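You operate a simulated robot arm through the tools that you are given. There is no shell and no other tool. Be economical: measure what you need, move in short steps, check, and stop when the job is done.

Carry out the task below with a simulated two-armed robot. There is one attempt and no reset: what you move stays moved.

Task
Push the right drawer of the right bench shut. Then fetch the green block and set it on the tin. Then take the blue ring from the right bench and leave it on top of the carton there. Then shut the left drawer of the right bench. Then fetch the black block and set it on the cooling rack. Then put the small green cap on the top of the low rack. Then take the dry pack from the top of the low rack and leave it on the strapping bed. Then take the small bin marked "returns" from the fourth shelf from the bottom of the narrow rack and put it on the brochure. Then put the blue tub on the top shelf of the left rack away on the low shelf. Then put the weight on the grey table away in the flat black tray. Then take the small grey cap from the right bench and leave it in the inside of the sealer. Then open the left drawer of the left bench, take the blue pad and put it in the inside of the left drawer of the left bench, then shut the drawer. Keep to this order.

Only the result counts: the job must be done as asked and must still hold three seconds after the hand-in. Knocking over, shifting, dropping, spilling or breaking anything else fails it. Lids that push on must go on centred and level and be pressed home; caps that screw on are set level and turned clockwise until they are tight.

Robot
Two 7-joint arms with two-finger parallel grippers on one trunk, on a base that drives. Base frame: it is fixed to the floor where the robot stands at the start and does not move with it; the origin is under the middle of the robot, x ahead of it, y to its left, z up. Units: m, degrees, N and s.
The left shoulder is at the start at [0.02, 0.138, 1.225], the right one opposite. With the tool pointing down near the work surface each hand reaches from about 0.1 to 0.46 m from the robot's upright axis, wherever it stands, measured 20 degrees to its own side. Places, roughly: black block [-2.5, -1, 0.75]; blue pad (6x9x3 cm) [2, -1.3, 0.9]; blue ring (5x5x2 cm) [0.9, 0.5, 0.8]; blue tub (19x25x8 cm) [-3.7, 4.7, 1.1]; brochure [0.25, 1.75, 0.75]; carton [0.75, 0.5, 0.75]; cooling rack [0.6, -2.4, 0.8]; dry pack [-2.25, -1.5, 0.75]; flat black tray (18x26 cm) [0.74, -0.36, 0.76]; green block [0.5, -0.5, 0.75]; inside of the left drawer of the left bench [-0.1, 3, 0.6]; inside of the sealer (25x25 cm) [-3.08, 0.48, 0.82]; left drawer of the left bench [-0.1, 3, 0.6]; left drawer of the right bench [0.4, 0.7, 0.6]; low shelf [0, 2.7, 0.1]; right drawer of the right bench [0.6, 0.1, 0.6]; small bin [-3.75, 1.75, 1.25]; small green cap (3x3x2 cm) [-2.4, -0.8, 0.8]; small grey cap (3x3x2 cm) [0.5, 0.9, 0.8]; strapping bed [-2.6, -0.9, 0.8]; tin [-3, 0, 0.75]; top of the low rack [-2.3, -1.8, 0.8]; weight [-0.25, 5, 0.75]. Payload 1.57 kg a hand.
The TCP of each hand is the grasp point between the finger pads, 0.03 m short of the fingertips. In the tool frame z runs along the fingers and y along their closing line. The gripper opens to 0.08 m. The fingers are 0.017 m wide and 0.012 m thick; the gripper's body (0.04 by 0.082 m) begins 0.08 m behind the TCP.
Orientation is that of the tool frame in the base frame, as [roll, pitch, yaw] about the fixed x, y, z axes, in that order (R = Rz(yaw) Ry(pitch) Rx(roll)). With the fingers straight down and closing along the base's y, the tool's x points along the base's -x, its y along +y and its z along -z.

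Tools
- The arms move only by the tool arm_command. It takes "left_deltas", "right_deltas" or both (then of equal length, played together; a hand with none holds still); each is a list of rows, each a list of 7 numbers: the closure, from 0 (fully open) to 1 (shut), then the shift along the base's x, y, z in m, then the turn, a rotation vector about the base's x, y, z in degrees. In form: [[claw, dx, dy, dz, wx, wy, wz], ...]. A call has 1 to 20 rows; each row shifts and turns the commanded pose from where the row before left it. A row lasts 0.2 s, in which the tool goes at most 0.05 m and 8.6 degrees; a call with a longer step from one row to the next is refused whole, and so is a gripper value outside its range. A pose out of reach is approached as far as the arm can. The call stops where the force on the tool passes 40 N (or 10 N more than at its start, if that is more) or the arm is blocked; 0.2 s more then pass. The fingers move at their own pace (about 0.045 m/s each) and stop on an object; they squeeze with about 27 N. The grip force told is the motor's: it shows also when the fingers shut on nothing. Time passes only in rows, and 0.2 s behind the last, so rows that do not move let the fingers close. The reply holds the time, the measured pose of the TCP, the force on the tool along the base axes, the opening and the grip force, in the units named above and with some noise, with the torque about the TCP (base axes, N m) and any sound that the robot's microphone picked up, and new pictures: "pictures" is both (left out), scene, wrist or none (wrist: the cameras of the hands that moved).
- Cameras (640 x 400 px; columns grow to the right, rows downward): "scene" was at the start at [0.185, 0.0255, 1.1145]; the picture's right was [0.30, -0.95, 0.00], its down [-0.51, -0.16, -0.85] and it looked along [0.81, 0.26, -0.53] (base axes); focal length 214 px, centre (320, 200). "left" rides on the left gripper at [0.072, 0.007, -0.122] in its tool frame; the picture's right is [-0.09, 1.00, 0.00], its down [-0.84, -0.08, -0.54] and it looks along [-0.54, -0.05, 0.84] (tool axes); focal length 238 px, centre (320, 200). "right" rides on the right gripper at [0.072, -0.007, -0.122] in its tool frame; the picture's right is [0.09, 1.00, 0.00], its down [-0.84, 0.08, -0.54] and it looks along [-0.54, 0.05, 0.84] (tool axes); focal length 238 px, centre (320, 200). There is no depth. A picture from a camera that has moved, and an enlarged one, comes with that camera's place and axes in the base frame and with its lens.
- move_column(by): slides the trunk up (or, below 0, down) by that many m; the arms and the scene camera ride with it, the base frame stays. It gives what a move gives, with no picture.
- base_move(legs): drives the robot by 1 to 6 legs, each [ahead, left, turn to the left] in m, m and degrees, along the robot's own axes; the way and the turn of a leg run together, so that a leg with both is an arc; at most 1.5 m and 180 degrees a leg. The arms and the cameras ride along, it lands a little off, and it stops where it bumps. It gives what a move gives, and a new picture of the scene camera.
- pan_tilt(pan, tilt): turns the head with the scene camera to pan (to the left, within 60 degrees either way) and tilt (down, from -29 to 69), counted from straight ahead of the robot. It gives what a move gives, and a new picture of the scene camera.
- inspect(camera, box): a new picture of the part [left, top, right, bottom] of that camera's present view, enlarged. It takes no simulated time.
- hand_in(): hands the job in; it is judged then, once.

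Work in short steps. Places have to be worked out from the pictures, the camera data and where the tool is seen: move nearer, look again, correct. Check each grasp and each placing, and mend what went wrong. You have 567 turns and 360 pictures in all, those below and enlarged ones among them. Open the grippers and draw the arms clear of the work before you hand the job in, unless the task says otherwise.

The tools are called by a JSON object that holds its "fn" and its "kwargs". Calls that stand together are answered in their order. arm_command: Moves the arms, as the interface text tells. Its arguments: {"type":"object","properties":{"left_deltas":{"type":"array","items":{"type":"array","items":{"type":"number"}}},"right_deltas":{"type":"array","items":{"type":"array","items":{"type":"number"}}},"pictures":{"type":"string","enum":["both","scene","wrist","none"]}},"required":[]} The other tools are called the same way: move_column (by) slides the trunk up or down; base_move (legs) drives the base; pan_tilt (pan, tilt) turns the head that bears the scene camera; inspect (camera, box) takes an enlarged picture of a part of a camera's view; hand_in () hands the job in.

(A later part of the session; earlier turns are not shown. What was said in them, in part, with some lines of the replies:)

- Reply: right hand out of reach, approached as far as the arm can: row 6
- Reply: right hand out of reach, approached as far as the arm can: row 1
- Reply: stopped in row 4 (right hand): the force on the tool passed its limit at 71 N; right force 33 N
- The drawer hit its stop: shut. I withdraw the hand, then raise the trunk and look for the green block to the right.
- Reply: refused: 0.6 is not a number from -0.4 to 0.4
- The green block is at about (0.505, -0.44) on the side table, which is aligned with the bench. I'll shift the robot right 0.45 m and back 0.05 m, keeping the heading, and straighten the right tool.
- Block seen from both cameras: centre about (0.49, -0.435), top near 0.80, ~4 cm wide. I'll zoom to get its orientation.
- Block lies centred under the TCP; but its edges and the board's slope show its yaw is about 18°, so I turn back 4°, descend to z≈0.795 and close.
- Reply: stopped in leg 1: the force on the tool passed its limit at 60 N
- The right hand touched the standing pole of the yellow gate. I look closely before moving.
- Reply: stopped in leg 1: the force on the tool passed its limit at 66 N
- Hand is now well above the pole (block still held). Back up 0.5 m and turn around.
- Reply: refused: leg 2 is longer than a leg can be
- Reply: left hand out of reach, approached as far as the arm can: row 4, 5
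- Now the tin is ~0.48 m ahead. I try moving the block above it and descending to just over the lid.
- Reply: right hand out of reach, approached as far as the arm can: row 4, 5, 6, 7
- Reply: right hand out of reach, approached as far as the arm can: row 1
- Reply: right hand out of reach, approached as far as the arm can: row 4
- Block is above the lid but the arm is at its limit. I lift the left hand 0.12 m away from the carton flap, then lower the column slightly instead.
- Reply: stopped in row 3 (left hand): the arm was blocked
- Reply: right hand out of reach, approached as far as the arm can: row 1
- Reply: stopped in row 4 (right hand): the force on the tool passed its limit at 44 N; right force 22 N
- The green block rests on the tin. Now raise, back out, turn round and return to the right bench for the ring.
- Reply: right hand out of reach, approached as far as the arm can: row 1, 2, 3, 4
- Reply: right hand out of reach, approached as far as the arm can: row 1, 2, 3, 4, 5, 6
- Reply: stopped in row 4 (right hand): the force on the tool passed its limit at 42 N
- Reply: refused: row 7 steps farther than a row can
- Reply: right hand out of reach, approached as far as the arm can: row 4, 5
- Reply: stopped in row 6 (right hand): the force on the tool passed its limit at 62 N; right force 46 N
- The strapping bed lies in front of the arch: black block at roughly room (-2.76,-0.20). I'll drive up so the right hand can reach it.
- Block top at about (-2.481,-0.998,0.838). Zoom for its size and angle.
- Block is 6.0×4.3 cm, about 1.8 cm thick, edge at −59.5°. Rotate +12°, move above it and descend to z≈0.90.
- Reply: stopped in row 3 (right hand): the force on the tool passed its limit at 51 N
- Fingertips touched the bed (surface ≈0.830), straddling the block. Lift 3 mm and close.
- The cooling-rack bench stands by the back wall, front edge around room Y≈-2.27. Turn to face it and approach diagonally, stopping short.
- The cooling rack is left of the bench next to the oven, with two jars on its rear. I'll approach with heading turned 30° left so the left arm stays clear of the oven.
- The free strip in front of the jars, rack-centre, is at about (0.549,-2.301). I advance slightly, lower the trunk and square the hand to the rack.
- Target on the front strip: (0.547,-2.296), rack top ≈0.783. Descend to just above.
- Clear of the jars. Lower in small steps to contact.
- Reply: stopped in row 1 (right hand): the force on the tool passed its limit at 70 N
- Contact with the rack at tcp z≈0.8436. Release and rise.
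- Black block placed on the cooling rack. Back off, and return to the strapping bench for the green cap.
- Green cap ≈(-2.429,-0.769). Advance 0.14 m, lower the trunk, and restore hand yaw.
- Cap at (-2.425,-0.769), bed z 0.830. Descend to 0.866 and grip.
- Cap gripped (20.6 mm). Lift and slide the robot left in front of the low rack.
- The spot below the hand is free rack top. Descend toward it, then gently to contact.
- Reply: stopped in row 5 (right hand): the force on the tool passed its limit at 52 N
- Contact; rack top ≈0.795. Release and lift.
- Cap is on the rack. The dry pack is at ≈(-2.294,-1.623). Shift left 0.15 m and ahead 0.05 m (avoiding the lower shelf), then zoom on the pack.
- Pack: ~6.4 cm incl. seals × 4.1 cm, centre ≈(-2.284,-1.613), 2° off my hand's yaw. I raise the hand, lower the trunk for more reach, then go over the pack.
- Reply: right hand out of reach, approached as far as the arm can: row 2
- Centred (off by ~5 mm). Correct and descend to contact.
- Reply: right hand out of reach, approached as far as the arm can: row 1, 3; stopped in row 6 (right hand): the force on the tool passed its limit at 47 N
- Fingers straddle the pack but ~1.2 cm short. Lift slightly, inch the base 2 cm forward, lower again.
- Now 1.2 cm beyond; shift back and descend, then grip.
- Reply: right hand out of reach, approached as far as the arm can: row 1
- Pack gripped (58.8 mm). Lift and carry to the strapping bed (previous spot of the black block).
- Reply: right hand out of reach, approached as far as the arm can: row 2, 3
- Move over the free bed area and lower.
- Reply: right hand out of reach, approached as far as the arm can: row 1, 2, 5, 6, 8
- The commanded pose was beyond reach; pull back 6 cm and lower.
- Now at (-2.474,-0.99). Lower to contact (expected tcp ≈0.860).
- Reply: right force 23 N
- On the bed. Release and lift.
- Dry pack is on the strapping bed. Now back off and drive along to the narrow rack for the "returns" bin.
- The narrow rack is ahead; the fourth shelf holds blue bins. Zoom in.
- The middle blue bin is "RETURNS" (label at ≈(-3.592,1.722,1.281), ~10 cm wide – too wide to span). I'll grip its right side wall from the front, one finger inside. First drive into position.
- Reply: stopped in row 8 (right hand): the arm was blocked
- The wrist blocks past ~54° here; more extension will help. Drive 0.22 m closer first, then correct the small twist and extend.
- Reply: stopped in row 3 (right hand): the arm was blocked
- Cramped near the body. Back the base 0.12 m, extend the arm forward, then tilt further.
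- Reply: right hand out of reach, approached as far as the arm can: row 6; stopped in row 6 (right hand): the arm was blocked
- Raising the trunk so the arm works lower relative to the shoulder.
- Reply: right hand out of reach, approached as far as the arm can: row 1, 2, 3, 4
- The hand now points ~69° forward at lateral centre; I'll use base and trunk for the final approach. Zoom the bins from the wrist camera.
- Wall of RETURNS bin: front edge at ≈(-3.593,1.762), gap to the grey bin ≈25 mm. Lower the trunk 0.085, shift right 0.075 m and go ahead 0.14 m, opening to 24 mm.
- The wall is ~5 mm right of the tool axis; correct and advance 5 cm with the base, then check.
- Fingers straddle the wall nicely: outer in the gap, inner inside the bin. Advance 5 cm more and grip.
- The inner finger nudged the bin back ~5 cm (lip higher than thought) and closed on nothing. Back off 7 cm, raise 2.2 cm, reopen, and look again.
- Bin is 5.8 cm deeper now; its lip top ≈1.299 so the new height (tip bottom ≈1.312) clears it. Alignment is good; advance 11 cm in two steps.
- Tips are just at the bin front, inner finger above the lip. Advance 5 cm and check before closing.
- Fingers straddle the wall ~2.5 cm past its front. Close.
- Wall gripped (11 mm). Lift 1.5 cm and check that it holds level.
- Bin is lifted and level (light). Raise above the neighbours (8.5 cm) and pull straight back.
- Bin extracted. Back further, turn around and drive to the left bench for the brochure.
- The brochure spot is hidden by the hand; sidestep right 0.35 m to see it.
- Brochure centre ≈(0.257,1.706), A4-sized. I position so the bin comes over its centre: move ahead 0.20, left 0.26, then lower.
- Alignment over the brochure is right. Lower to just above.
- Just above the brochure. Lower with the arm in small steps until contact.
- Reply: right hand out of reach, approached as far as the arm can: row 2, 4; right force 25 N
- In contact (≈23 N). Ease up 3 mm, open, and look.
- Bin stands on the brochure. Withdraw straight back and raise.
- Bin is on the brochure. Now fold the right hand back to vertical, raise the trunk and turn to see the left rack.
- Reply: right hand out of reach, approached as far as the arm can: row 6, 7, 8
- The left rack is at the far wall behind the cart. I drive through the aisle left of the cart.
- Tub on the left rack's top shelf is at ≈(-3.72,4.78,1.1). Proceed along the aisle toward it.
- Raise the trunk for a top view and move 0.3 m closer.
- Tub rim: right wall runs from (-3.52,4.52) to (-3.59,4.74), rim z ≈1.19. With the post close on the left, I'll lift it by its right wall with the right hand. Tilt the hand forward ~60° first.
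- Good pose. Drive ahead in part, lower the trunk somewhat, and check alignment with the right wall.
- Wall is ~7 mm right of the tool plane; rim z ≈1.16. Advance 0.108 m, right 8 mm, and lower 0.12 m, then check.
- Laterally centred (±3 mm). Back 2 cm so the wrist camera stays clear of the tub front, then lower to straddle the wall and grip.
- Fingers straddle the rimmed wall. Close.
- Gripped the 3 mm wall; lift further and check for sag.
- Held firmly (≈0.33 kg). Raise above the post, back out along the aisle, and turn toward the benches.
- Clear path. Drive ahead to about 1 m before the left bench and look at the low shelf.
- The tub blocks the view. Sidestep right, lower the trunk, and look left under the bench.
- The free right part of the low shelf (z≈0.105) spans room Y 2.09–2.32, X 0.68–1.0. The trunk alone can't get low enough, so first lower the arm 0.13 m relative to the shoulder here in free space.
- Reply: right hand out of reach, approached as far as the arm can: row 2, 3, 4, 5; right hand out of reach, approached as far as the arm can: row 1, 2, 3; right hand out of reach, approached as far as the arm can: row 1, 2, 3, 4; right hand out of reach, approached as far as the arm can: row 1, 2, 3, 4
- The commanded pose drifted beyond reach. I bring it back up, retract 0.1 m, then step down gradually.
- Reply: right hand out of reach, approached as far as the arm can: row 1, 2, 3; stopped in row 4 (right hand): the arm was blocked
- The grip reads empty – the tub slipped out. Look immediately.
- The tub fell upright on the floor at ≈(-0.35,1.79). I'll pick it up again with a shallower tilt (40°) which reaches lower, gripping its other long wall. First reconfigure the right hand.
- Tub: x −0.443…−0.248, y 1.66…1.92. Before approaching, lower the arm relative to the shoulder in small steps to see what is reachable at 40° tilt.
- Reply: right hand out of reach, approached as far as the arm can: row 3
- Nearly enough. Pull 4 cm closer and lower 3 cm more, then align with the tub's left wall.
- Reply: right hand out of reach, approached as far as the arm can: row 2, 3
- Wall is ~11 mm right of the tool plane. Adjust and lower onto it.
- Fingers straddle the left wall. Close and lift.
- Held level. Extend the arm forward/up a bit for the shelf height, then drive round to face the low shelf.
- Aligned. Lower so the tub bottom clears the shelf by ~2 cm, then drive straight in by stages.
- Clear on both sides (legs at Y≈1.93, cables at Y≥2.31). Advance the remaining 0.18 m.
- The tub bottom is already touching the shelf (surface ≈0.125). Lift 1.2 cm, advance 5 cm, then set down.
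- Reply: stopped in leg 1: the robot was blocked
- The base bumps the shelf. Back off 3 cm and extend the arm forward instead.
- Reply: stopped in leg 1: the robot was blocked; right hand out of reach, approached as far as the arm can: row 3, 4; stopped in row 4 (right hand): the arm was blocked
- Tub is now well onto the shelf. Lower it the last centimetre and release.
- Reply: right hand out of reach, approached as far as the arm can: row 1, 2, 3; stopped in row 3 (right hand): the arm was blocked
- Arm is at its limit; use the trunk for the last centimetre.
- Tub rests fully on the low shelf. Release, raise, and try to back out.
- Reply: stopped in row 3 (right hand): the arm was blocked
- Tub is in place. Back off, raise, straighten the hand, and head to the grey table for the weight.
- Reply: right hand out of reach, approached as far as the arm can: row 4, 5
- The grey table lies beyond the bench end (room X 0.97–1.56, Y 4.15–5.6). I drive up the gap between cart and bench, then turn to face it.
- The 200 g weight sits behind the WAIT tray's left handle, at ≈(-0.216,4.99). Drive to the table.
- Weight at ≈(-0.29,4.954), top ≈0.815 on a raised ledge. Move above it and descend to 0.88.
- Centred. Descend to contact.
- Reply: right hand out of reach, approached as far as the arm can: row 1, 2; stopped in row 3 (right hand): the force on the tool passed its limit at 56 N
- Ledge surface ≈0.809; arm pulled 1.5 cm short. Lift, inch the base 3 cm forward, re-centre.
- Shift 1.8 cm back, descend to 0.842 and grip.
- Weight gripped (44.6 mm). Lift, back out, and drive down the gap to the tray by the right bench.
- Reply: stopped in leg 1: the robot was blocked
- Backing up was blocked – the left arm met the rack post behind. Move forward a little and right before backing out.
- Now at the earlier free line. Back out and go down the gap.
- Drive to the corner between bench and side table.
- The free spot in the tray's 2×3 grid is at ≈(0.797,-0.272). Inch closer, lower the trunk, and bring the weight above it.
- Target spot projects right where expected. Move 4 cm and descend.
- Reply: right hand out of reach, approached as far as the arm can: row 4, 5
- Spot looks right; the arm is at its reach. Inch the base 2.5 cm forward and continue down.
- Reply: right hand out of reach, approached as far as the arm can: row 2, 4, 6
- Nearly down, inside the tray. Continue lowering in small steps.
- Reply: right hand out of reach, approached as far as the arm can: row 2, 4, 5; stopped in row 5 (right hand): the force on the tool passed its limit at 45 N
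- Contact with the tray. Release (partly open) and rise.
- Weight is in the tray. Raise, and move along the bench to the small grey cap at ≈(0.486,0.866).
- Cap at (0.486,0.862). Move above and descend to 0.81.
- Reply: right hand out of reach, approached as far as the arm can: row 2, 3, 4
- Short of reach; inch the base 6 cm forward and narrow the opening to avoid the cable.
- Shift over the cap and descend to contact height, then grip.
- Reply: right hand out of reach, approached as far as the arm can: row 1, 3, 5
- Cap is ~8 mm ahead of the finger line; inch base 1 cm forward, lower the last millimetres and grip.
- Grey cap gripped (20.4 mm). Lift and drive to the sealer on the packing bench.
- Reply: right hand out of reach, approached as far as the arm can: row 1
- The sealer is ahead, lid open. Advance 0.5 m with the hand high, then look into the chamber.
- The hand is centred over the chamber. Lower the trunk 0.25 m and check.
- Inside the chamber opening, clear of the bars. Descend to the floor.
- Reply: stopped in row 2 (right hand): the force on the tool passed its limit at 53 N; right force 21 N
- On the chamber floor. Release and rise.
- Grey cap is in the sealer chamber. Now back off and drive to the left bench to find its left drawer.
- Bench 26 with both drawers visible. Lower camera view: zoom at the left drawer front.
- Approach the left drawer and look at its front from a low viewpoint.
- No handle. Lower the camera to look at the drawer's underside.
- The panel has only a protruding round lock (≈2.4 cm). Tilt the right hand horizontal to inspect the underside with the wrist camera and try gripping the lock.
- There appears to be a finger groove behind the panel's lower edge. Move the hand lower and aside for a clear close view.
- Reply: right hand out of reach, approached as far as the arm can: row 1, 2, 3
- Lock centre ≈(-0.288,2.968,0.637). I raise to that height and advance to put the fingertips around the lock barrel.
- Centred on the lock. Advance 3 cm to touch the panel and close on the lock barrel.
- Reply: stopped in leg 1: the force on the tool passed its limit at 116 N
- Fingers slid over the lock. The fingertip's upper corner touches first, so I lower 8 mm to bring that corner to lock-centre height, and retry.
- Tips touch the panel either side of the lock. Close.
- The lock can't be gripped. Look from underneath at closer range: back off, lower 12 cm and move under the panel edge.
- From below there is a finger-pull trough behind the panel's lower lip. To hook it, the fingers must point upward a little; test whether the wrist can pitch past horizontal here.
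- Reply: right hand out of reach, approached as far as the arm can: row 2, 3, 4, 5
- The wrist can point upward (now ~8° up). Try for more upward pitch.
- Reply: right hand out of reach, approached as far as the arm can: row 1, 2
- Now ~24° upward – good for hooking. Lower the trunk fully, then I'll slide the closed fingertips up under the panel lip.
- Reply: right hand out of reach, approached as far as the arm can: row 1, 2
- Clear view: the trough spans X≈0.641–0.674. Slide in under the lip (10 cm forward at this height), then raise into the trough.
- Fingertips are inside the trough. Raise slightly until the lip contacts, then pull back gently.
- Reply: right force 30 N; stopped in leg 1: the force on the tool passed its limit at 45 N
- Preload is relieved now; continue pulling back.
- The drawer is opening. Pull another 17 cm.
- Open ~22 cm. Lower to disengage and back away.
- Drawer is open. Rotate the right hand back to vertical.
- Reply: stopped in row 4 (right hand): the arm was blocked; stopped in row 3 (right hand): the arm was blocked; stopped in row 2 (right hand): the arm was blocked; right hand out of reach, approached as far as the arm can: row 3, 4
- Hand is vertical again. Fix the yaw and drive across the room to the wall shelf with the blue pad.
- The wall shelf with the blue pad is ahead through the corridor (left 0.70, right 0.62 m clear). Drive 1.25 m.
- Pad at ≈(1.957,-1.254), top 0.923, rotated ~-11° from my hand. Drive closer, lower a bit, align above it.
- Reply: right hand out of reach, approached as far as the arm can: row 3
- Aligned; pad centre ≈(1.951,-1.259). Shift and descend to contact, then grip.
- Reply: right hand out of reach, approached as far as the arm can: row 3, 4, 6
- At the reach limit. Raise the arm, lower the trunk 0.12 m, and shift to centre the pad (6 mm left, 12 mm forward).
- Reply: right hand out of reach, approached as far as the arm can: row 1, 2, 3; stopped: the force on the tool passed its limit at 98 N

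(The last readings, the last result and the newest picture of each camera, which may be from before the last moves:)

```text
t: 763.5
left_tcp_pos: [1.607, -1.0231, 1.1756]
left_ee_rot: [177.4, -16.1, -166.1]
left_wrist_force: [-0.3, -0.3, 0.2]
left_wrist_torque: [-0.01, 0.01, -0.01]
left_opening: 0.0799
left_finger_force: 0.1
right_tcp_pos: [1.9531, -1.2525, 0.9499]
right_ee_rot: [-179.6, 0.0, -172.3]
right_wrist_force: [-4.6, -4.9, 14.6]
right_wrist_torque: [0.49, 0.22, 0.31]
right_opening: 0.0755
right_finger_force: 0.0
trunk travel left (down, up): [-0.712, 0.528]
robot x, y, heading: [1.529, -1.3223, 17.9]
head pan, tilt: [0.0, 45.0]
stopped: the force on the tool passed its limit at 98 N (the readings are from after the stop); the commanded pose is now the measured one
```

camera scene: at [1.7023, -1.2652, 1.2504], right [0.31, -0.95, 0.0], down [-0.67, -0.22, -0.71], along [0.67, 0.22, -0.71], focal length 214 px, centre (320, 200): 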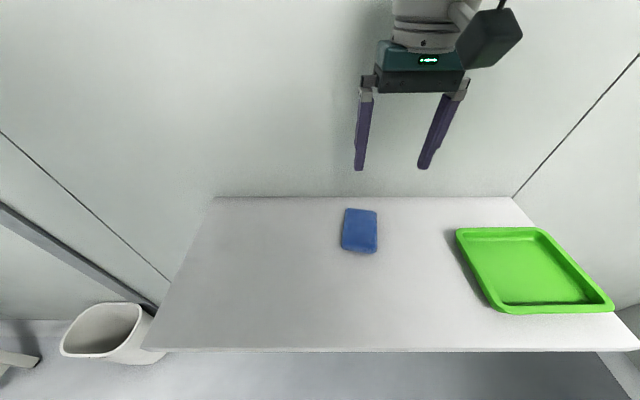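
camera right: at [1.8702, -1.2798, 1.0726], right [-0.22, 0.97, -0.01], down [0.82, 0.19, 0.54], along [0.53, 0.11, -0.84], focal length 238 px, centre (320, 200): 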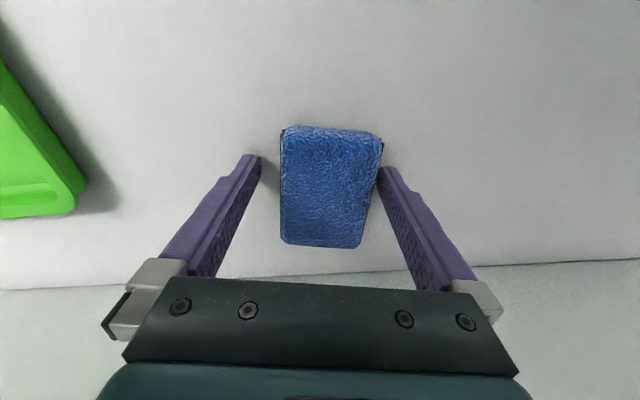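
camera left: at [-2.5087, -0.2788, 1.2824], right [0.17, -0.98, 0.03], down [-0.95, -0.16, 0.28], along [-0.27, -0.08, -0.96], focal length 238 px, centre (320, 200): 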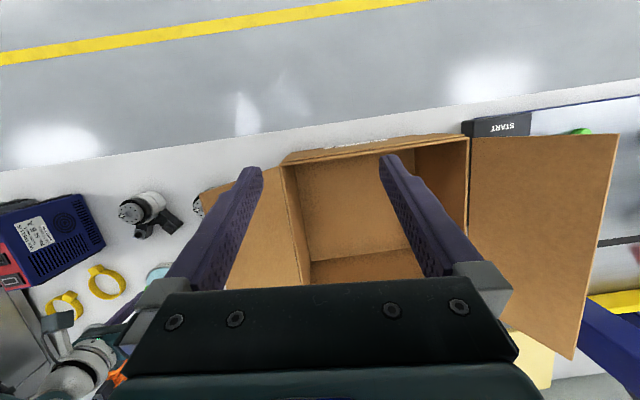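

The fingertip landed on the pad edge. Raise and look.

{"fn": "move_column", "kwargs": {"by": 0.06}}

{"fn": "inspect", "kwargs": {"camera": "right", "box": [0, 0, 640, 400]}}

```text
t: 764.5
left_tcp_pos: [1.6072, -1.022, 1.2367]
left_ee_rot: [177.4, -16.2, -166.1]
left_wrist_force: [0.0, -0.9, 0.2]
left_wrist_torque: [0.0, -0.01, 0.03]
left_opening: 0.0803
left_finger_force: 0.0
right_tcp_pos: [1.9533, -1.2518, 1.0108]
right_ee_rot: [-179.6, -0.1, -172.3]
right_wrist_force: [-0.5, 0.5, 0.3]
right_wrist_torque: [0.02, 0.01, -0.02]
right_opening: 0.0801
right_finger_force: 0.0
trunk travel left (down, up): [-0.772, 0.468]
robot x, y, heading: [1.5287, -1.321, 17.9]
head pan, tilt: [0.0, 45.0]
```

```text
1.00 times, centred on (320, 200) of right (not enlarged: the box is as wide or as high as the picture)
camera zoom: at [1.8834, -1.2672, 1.1319], right [-0.23, 0.97, -0.01], down [0.82, 0.19, 0.54], along [0.53, 0.12, -0.84], focal length 238 px, centre (320, 200)
```

zoom: 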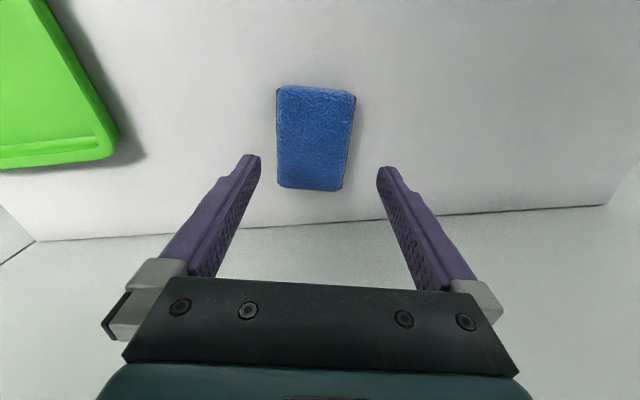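

Offset is 6 mm laterally. Correct, lower by trunk 5 cm, and check.

{"fn": "arm_command", "kwargs": {"right_deltas": [[0, -0.001, -0.006, 0, 0, 0, 0], [0, 0, 0, 0, 0, 0, 0]], "pictures": "none"}}

{"fn": "move_column", "kwargs": {"by": -0.05}}

{"fn": "inspect", "kwargs": {"camera": "right", "box": [160, 60, 480, 260]}}

```text
t: 765.1
left_tcp_pos: [1.6078, -1.0214, 1.2367]
left_ee_rot: [177.4, -16.1, -166.1]
left_wrist_force: [-0.3, -0.5, -0.2]
left_wrist_torque: [0.0, -0.03, 0.01]
left_opening: 0.0799
left_finger_force: 0.1
right_tcp_pos: [1.9543, -1.2561, 1.0077]
right_ee_rot: [-179.7, -0.3, -172.4]
right_wrist_force: [0.2, -1.0, 0.2]
right_wrist_torque: [0.01, 0.0, 0.01]
right_opening: 0.0797
right_finger_force: 0.0
right hand out of reach, approached as far as the arm can: row 1
trunk travel left (down, up): [-0.772, 0.468]
robot x, y, heading: [1.5305, -1.3183, 18.1]
head pan, tilt: [0.0, 45.0]
```

```text
t: 766.0
left_tcp_pos: [1.6082, -1.0222, 1.1864]
left_ee_rot: [177.4, -16.1, -166.1]
left_wrist_force: [0.7, 0.9, -1.1]
left_wrist_torque: [-0.03, -0.01, 0.0]
left_opening: 0.0799
left_finger_force: 0.1
right_tcp_pos: [1.9552, -1.2567, 0.9581]
right_ee_rot: [-179.5, -0.1, -172.4]
right_wrist_force: [0.2, 0.3, 0.3]
right_wrist_torque: [0.0, -0.01, 0.01]
right_opening: 0.0801
right_finger_force: 0.1
trunk travel left (down, up): [-0.722, 0.518]
robot x, y, heading: [1.5324, -1.3158, 17.9]
head pan, tilt: [0.0, 45.0]
```

```text
2.00 times, centred on (320, 160) of right
camera zoom: at [1.8855, -1.2715, 1.0802], right [-0.23, 0.97, -0.01], down [0.82, 0.19, 0.54], along [0.53, 0.12, -0.84], focal length 477 px, centre (320, 280)
```

zoom: 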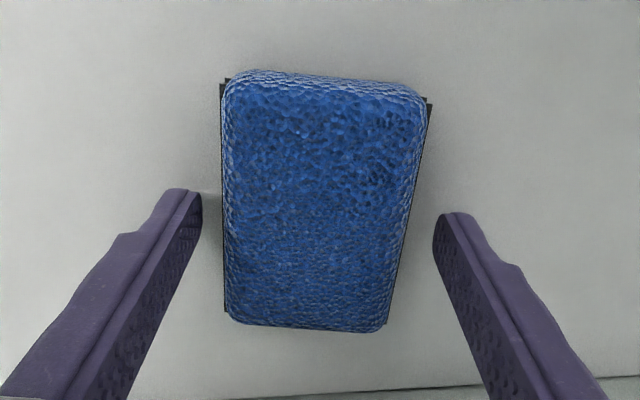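

Centred. Lower 3 cm and grip.

{"fn": "move_column", "kwargs": {"by": -0.03}}

{"fn": "arm_command", "kwargs": {"right_deltas": [[0.5, 0, 0, 0, 0, 0, 0], [1, 0, 0, 0, 0, 0, 0], [1, 0, 0, 0, 0, 0, 0], [1, 0, 0, 0, 0, 0, 0]], "pictures": "wrist"}}

```text
t: 766.5
left_tcp_pos: [1.6074, -1.0228, 1.1743]
left_ee_rot: [177.4, -16.1, -166.1]
left_wrist_force: [-0.3, 0.9, 0.4]
left_wrist_torque: [-0.01, 0.05, -0.01]
left_opening: 0.0799
left_finger_force: 0.2
right_tcp_pos: [1.9551, -1.2541, 0.9498]
right_ee_rot: [-179.9, -0.4, -172.2]
right_wrist_force: [-2.8, -4.5, 7.9]
right_wrist_torque: [0.23, 0.06, 0.15]
right_opening: 0.0764
right_finger_force: 0.0
trunk travel left (down, up): [-0.71, 0.53]
robot x, y, heading: [1.5259, -1.3168, 17.9]
head pan, tilt: [0.0, 45.0]
stopped: the force on the tool passed its limit at 84 N (the readings are from after the stop); the commanded pose is now the measured one
```

```text
t: 767.5
left_tcp_pos: [1.6075, -1.0224, 1.1747]
left_ee_rot: [177.4, -16.1, -166.1]
left_wrist_force: [-0.1, 0.4, -0.1]
left_wrist_torque: [0.01, 0.0, 0.0]
left_opening: 0.08
left_finger_force: 0.1
right_tcp_pos: [1.9552, -1.2523, 0.9498]
right_ee_rot: [-179.9, -0.4, -172.2]
right_wrist_force: [0.4, 0.7, 4.8]
right_wrist_torque: [0.11, -0.07, 0.04]
right_opening: 0.059
right_finger_force: 27.2
trunk travel left (down, up): [-0.71, 0.53]
robot x, y, heading: [1.5305, -1.3159, 18.0]
head pan, tilt: [0.0, 45.0]
camera right: at [1.8859, -1.269, 1.0723], right [-0.23, 0.97, 0.0], down [0.82, 0.19, 0.54], along [0.52, 0.12, -0.84], focal length 238 px, centre (320, 200)
```

right: 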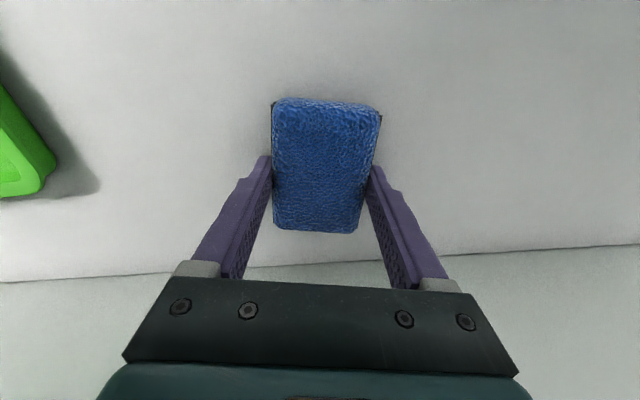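

Pad gripped (59 mm). Lift, back out of the corridor and return to the left bench.

{"fn": "move_column", "kwargs": {"by": 0.2}}

{"fn": "base_move", "kwargs": {"legs": [[-1.45, 0, 0], [0, 0, 90], [1.5, 0.1, 0], [1.5, 0, 0], [1.5, 0, 0]]}}

```text
t: 769.6
left_tcp_pos: [1.6076, -1.0222, 1.3752]
left_ee_rot: [177.4, -16.2, -166.0]
left_wrist_force: [-0.3, 0.0, -0.6]
left_wrist_torque: [0.01, 0.0, 0.0]
left_opening: 0.0802
left_finger_force: 0.1
right_tcp_pos: [1.9539, -1.2543, 1.1495]
right_ee_rot: [-180.0, -0.4, -172.2]
right_wrist_force: [0.3, -0.3, 0.2]
right_wrist_torque: [-0.02, 0.01, 0.0]
right_opening: 0.0589
right_finger_force: 27.2
trunk travel left (down, up): [-0.91, 0.33]
robot x, y, heading: [1.5265, -1.3198, 17.8]
head pan, tilt: [0.0, 45.0]
```

```text
refused: leg 3 is longer than a leg can be; nothing moved
```

{"fn": "base_move", "kwargs": {"legs": [[-1.45, 0, 0], [0, 0, 90], [1.45, 0.1, 0], [1.5, 0, 0], [1.5, 0, 0], [0.1, 0, -90]]}}

```text
t: 805.4
left_tcp_pos: [-1.0232, 2.8728, 1.3749]
left_ee_rot: [177.4, -16.2, -168.2]
left_wrist_force: [-0.3, -0.7, -0.6]
left_wrist_torque: [0.01, 0.0, 0.0]
left_opening: 0.0801
left_finger_force: 0.1
right_tcp_pos: [-0.6846, 2.6285, 1.1507]
right_ee_rot: [-179.9, -0.4, -174.3]
right_wrist_force: [-0.4, 1.0, -0.7]
right_wrist_torque: [0.01, -0.01, -0.01]
right_opening: 0.0591
right_finger_force: 27.1
trunk travel left (down, up): [-0.91, 0.33]
robot x, y, heading: [-1.1114, 2.577, 15.7]
head pan, tilt: [0.0, 45.0]
camera scene: at [-0.9381, 2.6266, 1.4051], right [0.27, -0.96, 0.0], down [-0.68, -0.19, -0.71], along [0.68, 0.19, -0.71], focal length 214 px, centre (320, 200)
```

scene: 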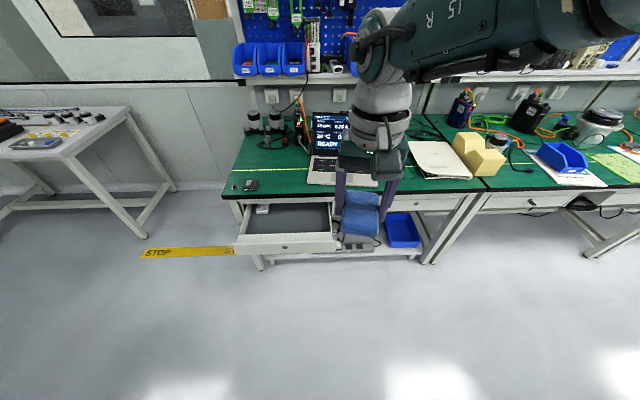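

The open drawer is in view. Approach, aligning the hand with it.

{"fn": "base_move", "kwargs": {"legs": [[0.3, 0.2, 1.8]]}}

{"fn": "arm_command", "kwargs": {"right_deltas": [[1, 0, 0, 0, 0, 0, 5], [1, 0, 0, 0, 0, 0, 5]], "pictures": "none"}}

{"fn": "move_column", "kwargs": {"by": -0.25}}

{"fn": "inspect", "kwargs": {"camera": "right", "box": [0, 0, 640, 400]}}

```text
t: 807.7
left_tcp_pos: [-0.8054, 3.1531, 1.3742]
left_ee_rot: [177.4, -16.3, -166.7]
left_wrist_force: [-0.1, 0.5, 0.0]
left_wrist_torque: [0.03, 0.01, 0.02]
left_opening: 0.0799
left_finger_force: 0.0
right_tcp_pos: [-0.46, 2.9185, 1.1488]
right_ee_rot: [-179.9, -0.3, -172.8]
right_wrist_force: [-0.4, 0.7, -0.6]
right_wrist_torque: [-0.03, -0.02, 0.0]
right_opening: 0.0589
right_finger_force: 26.8
trunk travel left (down, up): [-0.91, 0.33]
robot x, y, heading: [-0.8827, 2.8595, 17.5]
head pan, tilt: [0.0, 45.0]
camera scene: at [-0.7118, 2.9096, 1.4051], right [0.3, -0.95, 0.0], down [-0.67, -0.21, -0.71], along [0.67, 0.21, -0.71], focal length 214 px, centre (320, 200)
```

scene: 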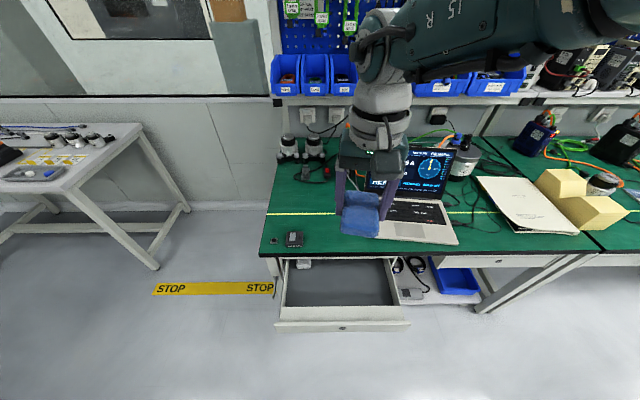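

```text
t: 808.3
left_tcp_pos: [-0.8039, 3.1533, 1.3744]
left_ee_rot: [177.4, -16.2, -166.6]
left_wrist_force: [0.5, -0.4, -0.3]
left_wrist_torque: [0.05, 0.0, -0.02]
left_opening: 0.0801
left_finger_force: 0.0
right_tcp_pos: [-0.4604, 2.9179, 1.1489]
right_ee_rot: [-179.9, -0.4, -162.8]
right_wrist_force: [-0.1, 0.4, -0.8]
right_wrist_torque: [-0.01, -0.02, 0.02]
right_opening: 0.0589
right_finger_force: 27.4
trunk travel left (down, up): [-0.91, 0.33]
robot x, y, heading: [-0.8856, 2.8612, 17.4]
head pan, tilt: [0.0, 45.0]
```

```text
t: 810.9
left_tcp_pos: [-0.8039, 3.1525, 1.1242]
left_ee_rot: [177.4, -16.2, -166.6]
left_wrist_force: [-0.5, -0.5, -0.1]
left_wrist_torque: [-0.02, 0.01, -0.02]
left_opening: 0.0803
left_finger_force: 0.1
right_tcp_pos: [-0.4587, 2.9204, 0.8995]
right_ee_rot: [-179.9, -0.4, -162.8]
right_wrist_force: [0.2, 0.5, -0.8]
right_wrist_torque: [-0.01, -0.01, 0.01]
right_opening: 0.0588
right_finger_force: 26.9
trunk travel left (down, up): [-0.66, 0.58]
robot x, y, heading: [-0.885, 2.8578, 17.5]
head pan, tilt: [0.0, 45.0]
```

```text
1.00 times, centred on (320, 200) of right (not enlarged: the box is as wide or as high as the picture)
camera zoom: at [-0.5245, 2.8918, 1.0222], right [-0.38, 0.92, 0.0], down [0.78, 0.32, 0.54], along [0.49, 0.21, -0.84], focal length 238 px, centre (320, 200)
```

zoom: 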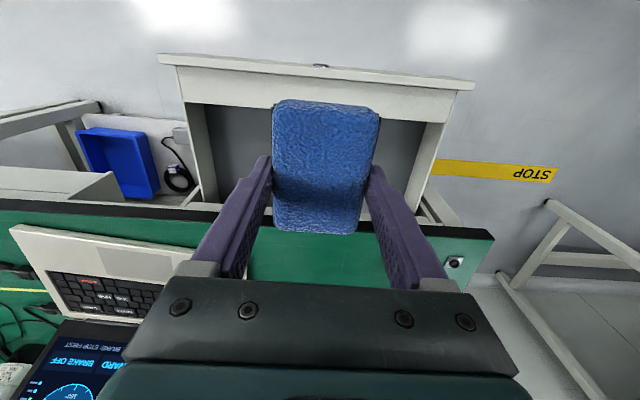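

Drawer interior spans X 0.44–0.6 below. Move ahead 8.5 cm and lower between the panel and bench edge.

{"fn": "base_move", "kwargs": {"legs": [[0.082, 0, 0]]}}

{"fn": "move_column", "kwargs": {"by": -0.1}}

{"fn": "inspect", "kwargs": {"camera": "right", "box": [0, 0, 640, 400]}}

```text
t: 811.9
left_tcp_pos: [-0.7272, 3.1776, 1.1254]
left_ee_rot: [177.4, -16.2, -166.7]
left_wrist_force: [0.0, -0.1, 0.5]
left_wrist_torque: [0.03, 0.0, 0.01]
left_opening: 0.0798
left_finger_force: 0.1
right_tcp_pos: [-0.3818, 2.944, 0.8998]
right_ee_rot: [-180.0, -0.4, -162.7]
right_wrist_force: [0.1, 0.6, 0.7]
right_wrist_torque: [-0.03, 0.01, -0.01]
right_opening: 0.0587
right_finger_force: 27.5
trunk travel left (down, up): [-0.66, 0.58]
robot x, y, heading: [-0.8044, 2.8811, 17.5]
head pan, tilt: [0.0, 45.0]
camera scene: at [-0.6346, 2.9341, 1.1552], right [0.3, -0.95, 0.0], down [-0.67, -0.21, -0.71], along [0.67, 0.21, -0.71], focal length 214 px, centre (320, 200)
```

scene: 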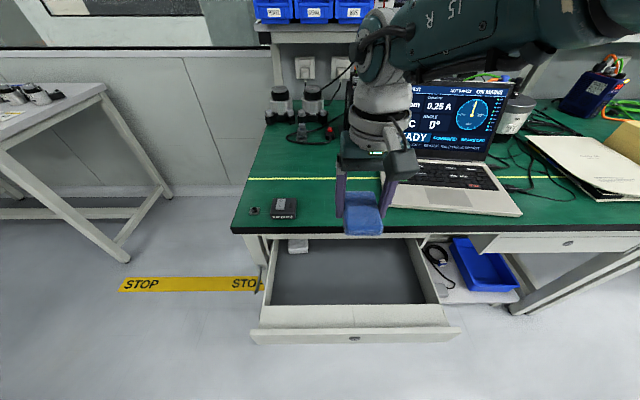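

```text
t: 813.3
left_tcp_pos: [-0.7261, 3.1773, 1.0246]
left_ee_rot: [177.5, -16.2, -166.6]
left_wrist_force: [-0.4, 0.4, 0.0]
left_wrist_torque: [0.01, 0.01, 0.01]
left_opening: 0.0798
left_finger_force: 0.0
right_tcp_pos: [-0.3818, 2.9454, 0.7999]
right_ee_rot: [-180.0, -0.4, -162.7]
right_wrist_force: [0.0, -0.5, -0.2]
right_wrist_torque: [0.0, 0.01, 0.0]
right_opening: 0.0591
right_finger_force: 26.7
trunk travel left (down, up): [-0.56, 0.68]
robot x, y, heading: [-0.8048, 2.8795, 17.4]
head pan, tilt: [0.0, 45.0]
```

```text
1.00 times, centred on (320, 200) of right (not enlarged: the box is as wide or as high as the picture)
camera zoom: at [-0.4474, 2.9166, 0.9222], right [-0.38, 0.92, 0.0], down [0.78, 0.32, 0.54], along [0.49, 0.21, -0.84], focal length 238 px, centre (320, 200)
```

zoom: 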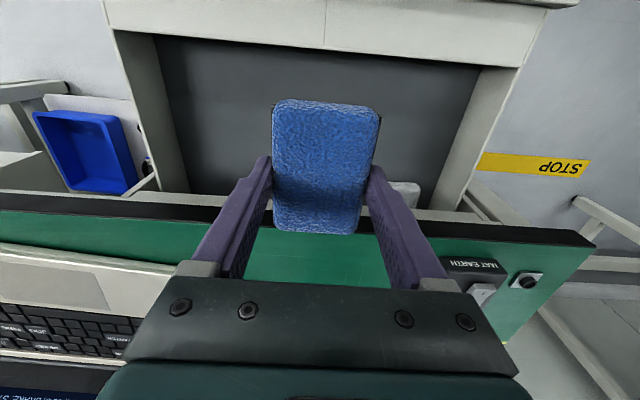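

Clearances look fine (≈2–3 cm to bench lip). Lower 12 cm more, then feel for the drawer floor.

{"fn": "move_column", "kwargs": {"by": -0.12}}

{"fn": "arm_command", "kwargs": {"right_deltas": [[1, 0, 0, -0.015, 0, 0, 0], [1, 0, 0, -0.01, 0, 0, 0], [1, 0, 0, -0.007, 0, 0, 0], [1, 0, 0, -0.006, 0, 0, 0], [1, 0, 0, -0.006, 0, 0, 0], [1, 0, 0, -0.006, 0, 0, 0], [1, 0, 0, -0.006, 0, 0, 0]], "pictures": "wrist"}}

```text
t: 814.8
left_tcp_pos: [-0.7278, 3.1775, 0.9046]
left_ee_rot: [177.3, -16.2, -166.6]
left_wrist_force: [0.8, 0.2, -0.7]
left_wrist_torque: [-0.01, 0.01, 0.0]
left_opening: 0.08
left_finger_force: 0.1
right_tcp_pos: [-0.3822, 2.9444, 0.6801]
right_ee_rot: [180.0, -0.4, -162.7]
right_wrist_force: [0.1, -0.2, -0.1]
right_wrist_torque: [-0.01, 0.0, -0.02]
right_opening: 0.059
right_finger_force: 26.7
trunk travel left (down, up): [-0.44, 0.8]
robot x, y, heading: [-0.8062, 2.88, 17.3]
head pan, tilt: [0.0, 45.0]
```

```text
t: 816.4
left_tcp_pos: [-0.7277, 3.178, 0.9039]
left_ee_rot: [177.4, -16.1, -166.6]
left_wrist_force: [1.1, 0.3, -0.3]
left_wrist_torque: [-0.02, -0.02, 0.0]
left_opening: 0.08
left_finger_force: 0.1
right_tcp_pos: [-0.4005, 2.9305, 0.6321]
right_ee_rot: [-180.0, -0.5, -162.8]
right_wrist_force: [0.1, 0.4, -1.5]
right_wrist_torque: [0.02, -0.02, -0.05]
right_opening: 0.0587
right_finger_force: 26.9
right hand out of reach, approached as far as the arm can: row 1, 2, 4, 6, 7
trunk travel left (down, up): [-0.44, 0.8]
robot x, y, heading: [-0.8078, 2.8811, 17.5]
head pan, tilt: [0.0, 45.0]
camera right: at [-0.4659, 2.9038, 0.7545], right [-0.38, 0.92, 0.0], down [0.78, 0.32, 0.54], along [0.49, 0.21, -0.84], focal length 238 px, centre (320, 200)
```

right: 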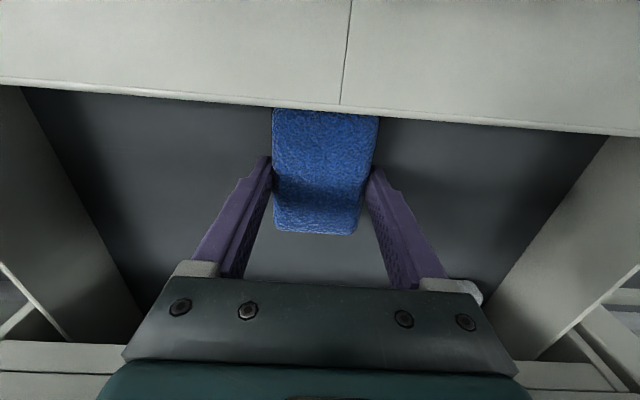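

Pad is just inside the panel wall. Nudge the base 1.2 cm forward and lower by the trunk in small steps.

{"fn": "base_move", "kwargs": {"legs": [[0.014, 0, 0]]}}

{"fn": "move_column", "kwargs": {"by": -0.012}}

```text
t: 817.1
left_tcp_pos: [-0.7143, 3.1811, 0.9042]
left_ee_rot: [177.4, -16.2, -166.7]
left_wrist_force: [0.6, 0.1, 0.4]
left_wrist_torque: [0.02, 0.02, 0.02]
left_opening: 0.0799
left_finger_force: 0.1
right_tcp_pos: [-0.3866, 2.9353, 0.6325]
right_ee_rot: [-179.9, -0.4, -162.7]
right_wrist_force: [-0.8, 0.6, 0.0]
right_wrist_torque: [-0.02, 0.02, 0.02]
right_opening: 0.0588
right_finger_force: 27.0
trunk travel left (down, up): [-0.44, 0.8]
robot x, y, heading: [-0.7951, 2.8848, 17.1]
head pan, tilt: [0.0, 45.0]
camera scene: at [-0.621, 2.9384, 0.9352], right [0.3, -0.95, 0.0], down [-0.67, -0.21, -0.71], along [0.67, 0.21, -0.71], focal length 214 px, centre (320, 200)
```

scene: 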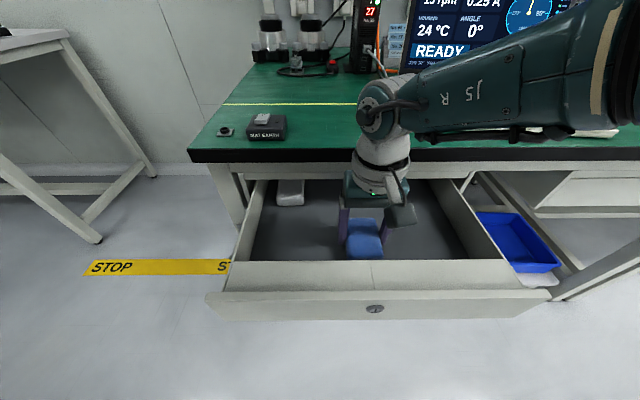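

```text
t: 817.7
left_tcp_pos: [-0.7136, 3.1821, 0.8924]
left_ee_rot: [177.4, -16.0, -166.4]
left_wrist_force: [0.5, 0.1, 0.1]
left_wrist_torque: [0.03, 0.0, 0.01]
left_opening: 0.0801
left_finger_force: 0.0
right_tcp_pos: [-0.3859, 2.9363, 0.6209]
right_ee_rot: [-180.0, -0.2, -162.7]
right_wrist_force: [0.6, 0.1, 8.9]
right_wrist_torque: [-0.03, 0.22, 0.02]
right_opening: 0.059
right_finger_force: 26.8
trunk travel left (down, up): [-0.428, 0.812]
robot x, y, heading: [-0.7881, 2.888, 17.7]
head pan, tilt: [0.0, 45.0]
```

On the drawer floor. Release and lift straight out.

{"fn": "arm_command", "kwargs": {"right_deltas": [[0.4, 0, 0, 0, 0, 0, 0], [0, 0, 0, 0, 0, 0, 0], [0, 0, 0, 0, 0, 0, 0]], "pictures": "none"}}

{"fn": "move_column", "kwargs": {"by": 0.25}}

{"fn": "inspect", "kwargs": {"camera": "right", "box": [0, 0, 640, 400]}}

```text
t: 818.5
left_tcp_pos: [-0.7127, 3.1787, 0.8915]
left_ee_rot: [177.5, -16.1, -166.6]
left_wrist_force: [0.1, 0.2, 1.0]
left_wrist_torque: [-0.03, 0.0, 0.01]
left_opening: 0.0799
left_finger_force: 0.2
right_tcp_pos: [-0.3832, 2.9299, 0.6217]
right_ee_rot: [-179.5, -0.2, -162.8]
right_wrist_force: [3.0, -10.5, 18.8]
right_wrist_torque: [0.42, 0.02, -0.07]
right_opening: 0.0706
right_finger_force: 0.1
trunk travel left (down, up): [-0.428, 0.812]
robot x, y, heading: [-0.7961, 2.8861, 17.5]
head pan, tilt: [0.0, 45.0]
```

```text
t: 821.1
left_tcp_pos: [-0.7139, 3.183, 1.1435]
left_ee_rot: [177.4, -16.2, -166.6]
left_wrist_force: [0.5, 0.4, 0.5]
left_wrist_torque: [0.0, 0.01, 0.01]
left_opening: 0.0798
left_finger_force: 0.0
right_tcp_pos: [-0.3869, 2.9343, 0.8704]
right_ee_rot: [-179.9, -0.4, -162.7]
right_wrist_force: [0.2, 0.0, 0.3]
right_wrist_torque: [-0.02, 0.02, 0.04]
right_opening: 0.0801
right_finger_force: 0.0
trunk travel left (down, up): [-0.678, 0.562]
robot x, y, heading: [-0.7939, 2.8847, 17.5]
head pan, tilt: [0.0, 45.0]
```

```text
1.00 times, centred on (320, 200) of right (not enlarged: the box is as wide or as high as the picture)
camera zoom: at [-0.4524, 2.9081, 0.9925], right [-0.38, 0.92, 0.0], down [0.78, 0.32, 0.54], along [0.49, 0.21, -0.84], focal length 238 px, centre (320, 200)
```

zoom: 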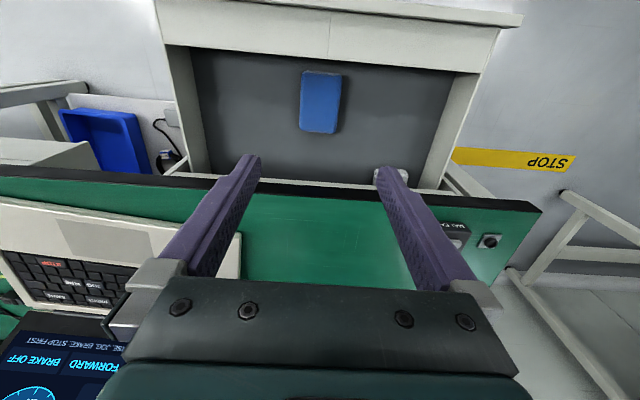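

Pad lies in the drawer. Now back off, close and tilt the hand 50°, and lower to the panel height to push it shut.

{"fn": "base_move", "kwargs": {"legs": [[-0.3, 0, 0]]}}

{"fn": "arm_command", "kwargs": {"right_deltas": [[1, 0.004, -0.014, 0, 2.58, -8.1, 0], [1, 0.004, -0.014, 0, 2.58, -8.1, 0], [1, 0.004, -0.014, 0, 2.58, -8.1, 0], [1, 0.004, -0.014, 0, 2.58, -8.1, 0], [1, 0, 0, 0, 2.58, -8.1, 0], [1, 0, 0, 0, 2.58, -8.1, 0]], "pictures": "none"}}

{"fn": "move_column", "kwargs": {"by": -0.215}}

{"fn": "pan_tilt", "kwargs": {"pan": 0, "tilt": 35}}

```text
t: 823.2
left_tcp_pos: [-1.0023, 3.091, 1.1417]
left_ee_rot: [177.4, -16.2, -166.9]
left_wrist_force: [0.7, -0.9, 0.2]
left_wrist_torque: [0.03, -0.01, 0.01]
left_opening: 0.08
left_finger_force: 0.0
right_tcp_pos: [-0.6764, 2.8419, 0.871]
right_ee_rot: [180.0, -0.4, -163.0]
right_wrist_force: [0.3, 0.7, -0.2]
right_wrist_torque: [0.01, 0.04, 0.01]
right_opening: 0.0798
right_finger_force: 0.0
trunk travel left (down, up): [-0.678, 0.562]
robot x, y, heading: [-1.0834, 2.7974, 17.3]
head pan, tilt: [0.0, 45.0]
camera scene: at [-0.9105, 2.8472, 1.1731], right [0.29, -0.96, 0.0], down [-0.68, -0.21, -0.71], along [0.68, 0.21, -0.71], focal length 214 px, centre (320, 200)
```

scene: 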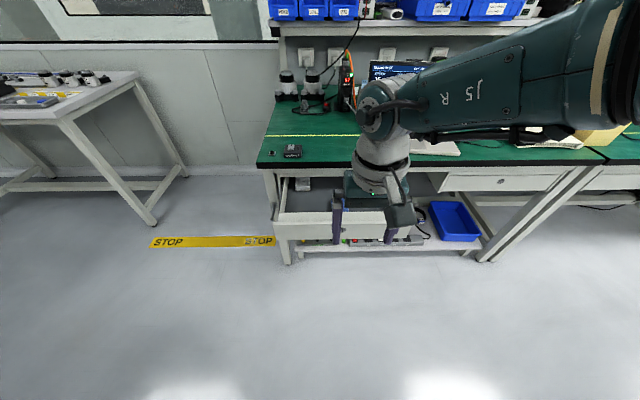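

```text
t: 824.6
left_tcp_pos: [-1.0008, 3.0921, 1.1423]
left_ee_rot: [177.4, -16.0, -166.9]
left_wrist_force: [-0.8, -0.4, 0.2]
left_wrist_torque: [0.0, -0.01, -0.01]
left_opening: 0.0803
left_finger_force: 0.2
right_tcp_pos: [-0.6597, 2.8095, 0.8739]
right_ee_rot: [-180.0, 40.2, -163.3]
right_wrist_force: [-0.6, -0.1, 0.5]
right_wrist_torque: [-0.02, -0.01, 0.0]
right_opening: 0.0
right_finger_force: 21.0
right hand out of reach, approached as far as the arm can: row 5, 6
trunk travel left (down, up): [-0.678, 0.562]
robot x, y, heading: [-1.0842, 2.7924, 17.3]
head pan, tilt: [0.0, 45.0]
```

```text
t: 826.9
left_tcp_pos: [-1.0021, 3.0913, 0.9271]
left_ee_rot: [177.4, -16.1, -167.0]
left_wrist_force: [-0.5, -0.4, 0.0]
left_wrist_torque: [0.01, 0.01, -0.01]
left_opening: 0.08
left_finger_force: 0.1
right_tcp_pos: [-0.6586, 2.808, 0.6592]
right_ee_rot: [-179.9, 40.0, -163.5]
right_wrist_force: [-0.3, 0.4, -0.9]
right_wrist_torque: [0.04, 0.0, 0.03]
right_opening: 0.0001
right_finger_force: 21.8
trunk travel left (down, up): [-0.463, 0.777]
robot x, y, heading: [-1.0842, 2.7955, 16.9]
head pan, tilt: [0.0, 45.0]
```

```text
t: 827.6
left_tcp_pos: [-1.0019, 3.0912, 0.928]
left_ee_rot: [177.5, -16.2, -166.9]
left_wrist_force: [-0.1, -0.6, 0.4]
left_wrist_torque: [-0.03, 0.0, -0.02]
left_opening: 0.0802
left_finger_force: 0.0
right_tcp_pos: [-0.6593, 2.8071, 0.6593]
right_ee_rot: [-179.9, 40.1, -163.4]
right_wrist_force: [0.4, 0.2, 0.5]
right_wrist_torque: [-0.02, 0.0, 0.02]
right_opening: 0.0
right_finger_force: 21.6
trunk travel left (down, up): [-0.463, 0.777]
robot x, y, heading: [-1.0814, 2.7954, 17.2]
head pan, tilt: [0.0, 35.0]
camera scene: at [-0.904, 2.8492, 0.9729], right [0.29, -0.96, 0.0], down [-0.55, -0.17, -0.82], along [0.78, 0.24, -0.57], focal length 214 px, centre (320, 200)
```

scene: 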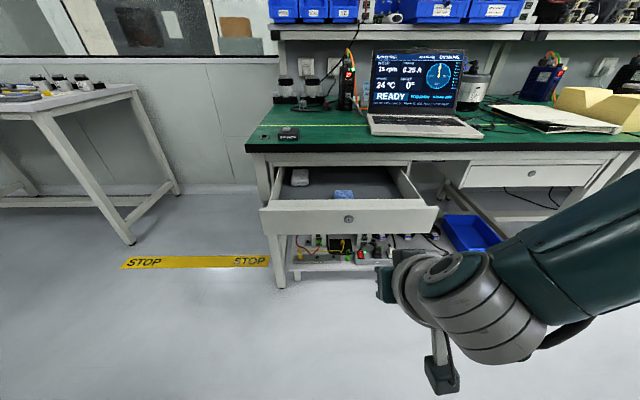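

Aligned right of the lock. Push with the base: drive ahead until near shut.

{"fn": "move_column", "kwargs": {"by": -0.02}}

{"fn": "base_move", "kwargs": {"legs": [[0.34, 0, 0.3]]}}

```text
t: 828.2
left_tcp_pos: [-1.0015, 3.0917, 0.9078]
left_ee_rot: [177.4, -16.1, -166.9]
left_wrist_force: [-0.2, 0.0, 0.7]
left_wrist_torque: [0.0, 0.01, -0.03]
left_opening: 0.0802
left_finger_force: 0.1
right_tcp_pos: [-0.6589, 2.8069, 0.6387]
right_ee_rot: [-179.8, 40.1, -163.4]
right_wrist_force: [-0.6, -0.2, 0.4]
right_wrist_torque: [-0.02, 0.0, -0.04]
right_opening: 0.0
right_finger_force: 21.0
trunk travel left (down, up): [-0.443, 0.797]
robot x, y, heading: [-1.0834, 2.7977, 16.9]
head pan, tilt: [0.0, 35.0]
```

```text
t: 830.4
left_tcp_pos: [-0.6857, 3.1901, 0.9069]
left_ee_rot: [177.5, -16.2, -166.6]
left_wrist_force: [0.5, -0.4, 0.3]
left_wrist_torque: [0.02, -0.01, 0.03]
left_opening: 0.0801
left_finger_force: 0.0
right_tcp_pos: [-0.3422, 2.908, 0.6393]
right_ee_rot: [-179.9, 40.1, -163.2]
right_wrist_force: [-0.7, 0.3, 0.6]
right_wrist_torque: [-0.01, -0.01, 0.01]
right_opening: 0.0004
right_finger_force: 21.4
trunk travel left (down, up): [-0.443, 0.797]
robot x, y, heading: [-0.7677, 2.8962, 17.2]
head pan, tilt: [0.0, 35.0]
camera scene: at [-0.5867, 2.9486, 0.953], right [0.3, -0.95, 0.0], down [-0.55, -0.17, -0.82], along [0.78, 0.24, -0.57], focal length 214 px, centre (320, 200)
```

scene: 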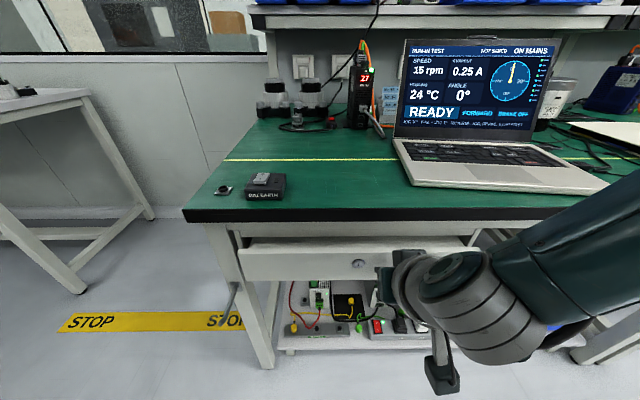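

Nearly shut. Push the rest until it stops.

{"fn": "base_move", "kwargs": {"legs": [[0.03, 0, 0], [0.03, 0, 0]]}}

```text
t: 831.7
left_tcp_pos: [-0.6372, 3.2052, 0.9066]
left_ee_rot: [177.3, -16.2, -166.7]
left_wrist_force: [0.0, 0.0, 0.1]
left_wrist_torque: [0.01, 0.01, -0.03]
left_opening: 0.0797
left_finger_force: 0.0
right_tcp_pos: [-0.3019, 2.9213, 0.634]
right_ee_rot: [179.9, 38.9, -163.2]
right_wrist_force: [-5.2, -2.4, 0.1]
right_wrist_torque: [0.02, 0.13, 0.01]
right_opening: 0.0
right_finger_force: 21.2
trunk travel left (down, up): [-0.443, 0.797]
robot x, y, heading: [-0.7163, 2.9077, 17.4]
head pan, tilt: [0.0, 35.0]
stopped in leg 2: the force on the tool passed its limit at 107 N (the readings are from after the stop); the commanded pose is now the measured one
camera scene: at [-0.5389, 2.9632, 0.9527], right [0.3, -0.95, 0.0], down [-0.55, -0.17, -0.82], along [0.78, 0.24, -0.57], focal length 214 px, centre (320, 200)
```

scene: 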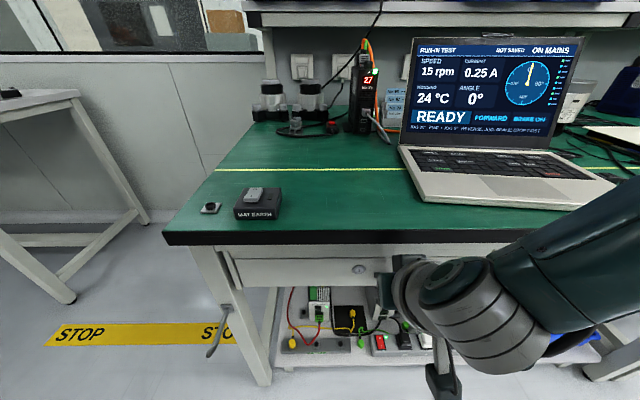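

Hit the end stop (panel back at its closed position). Back off, open the grippers and verify.

{"fn": "base_move", "kwargs": {"legs": [[-0.4, 0, 0]]}}

{"fn": "arm_command", "kwargs": {"right_deltas": [[0, 0, 0, 0, 0, 0, 0], [0, 0, 0, 0, 0, 0, 0], [0, 0, 0, 0, 0, 0, 0]], "pictures": "none"}}

{"fn": "inspect", "kwargs": {"camera": "scene", "box": [200, 120, 560, 300]}}

```text
t: 834.2
left_tcp_pos: [-1.0212, 3.085, 0.9064]
left_ee_rot: [177.4, -16.2, -166.3]
left_wrist_force: [0.1, -0.3, -0.1]
left_wrist_torque: [-0.01, -0.02, 0.01]
left_opening: 0.0802
left_finger_force: 0.1
right_tcp_pos: [-0.6837, 2.8031, 0.6366]
right_ee_rot: [-180.0, 39.2, -163.0]
right_wrist_force: [-1.1, 0.1, -0.3]
right_wrist_torque: [0.03, -0.02, -0.05]
right_opening: 0.0
right_finger_force: 21.8
trunk travel left (down, up): [-0.443, 0.797]
robot x, y, heading: [-1.1031, 2.7902, 17.6]
head pan, tilt: [0.0, 35.0]
camera scene: at [-0.9216, 2.8439, 0.9529], right [0.3, -0.95, 0.0], down [-0.55, -0.17, -0.82], along [0.78, 0.25, -0.57], focal length 214 px, centre (320, 200)
```

scene: 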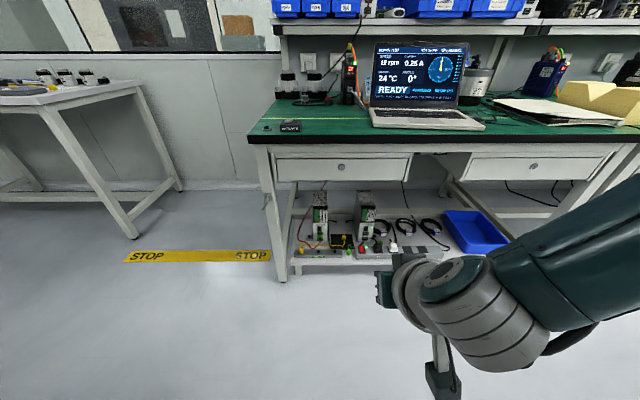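

```text
t: 835.0
left_tcp_pos: [-1.0203, 3.0849, 0.9086]
left_ee_rot: [177.3, -16.2, -166.4]
left_wrist_force: [0.4, 0.4, 0.1]
left_wrist_torque: [0.0, -0.01, 0.0]
left_opening: 0.0801
left_finger_force: 0.0
right_tcp_pos: [-0.6823, 2.8035, 0.6365]
right_ee_rot: [179.8, 39.2, -162.8]
right_wrist_force: [-0.3, -0.1, 0.1]
right_wrist_torque: [-0.01, -0.03, 0.05]
right_opening: 0.068
right_finger_force: 0.0
trunk travel left (down, up): [-0.443, 0.797]
robot x, y, heading: [-1.0992, 2.7873, 17.6]
head pan, tilt: [0.0, 35.0]
```

```text
1.78 times, centred on (380, 210) of scene
camera zoom: at [-0.9214, 2.844, 0.953], right [0.3, -0.95, 0.0], down [-0.55, -0.17, -0.82], along [0.78, 0.25, -0.57], focal length 381 px, centre (213, 182)
```

zoom: 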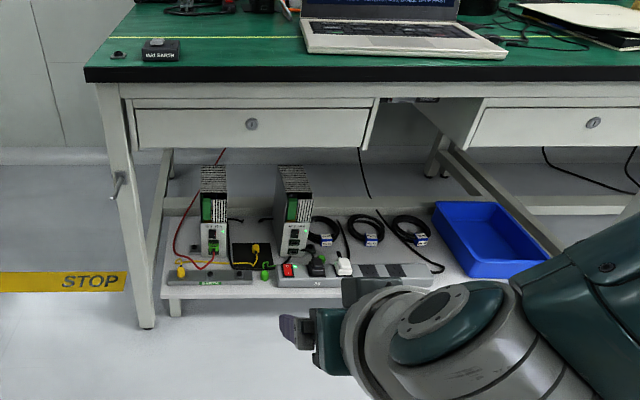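

Both drawers are flush and shut, the tub is on the low shelf, and the grippers are open and clear. Handing in.

{"fn": "hand_in", "kwargs": {}}

```text
The job is handed in.
```

I did all twelve steps in the given order and handed the job in, with the grippers open and the arms clear. The hand-in gave back no pass or fail.

These things went wrong along the way and could count against it:

- **Blue tub:** it slipped from the gripper and fell to the floor. It landed upright, and I picked it up and put it on the low shelf.
- **Returns bin:** my first try at gripping it pushed it about 6 cm deeper into the shelf. I then picked it up and set it on the brochure. I did not check whether it touched the boxes behind it.
- **Bumps:**
  - The right hand hit the gate pole by the load stand twice, at 60 and 66 N.
  - The left arm met a rack post when I backed away from the grey table.
  - The base pushed against the low shelf while I was placing the tub.
  - I saw nothing shifted or knocked over in the pictures afterwards.
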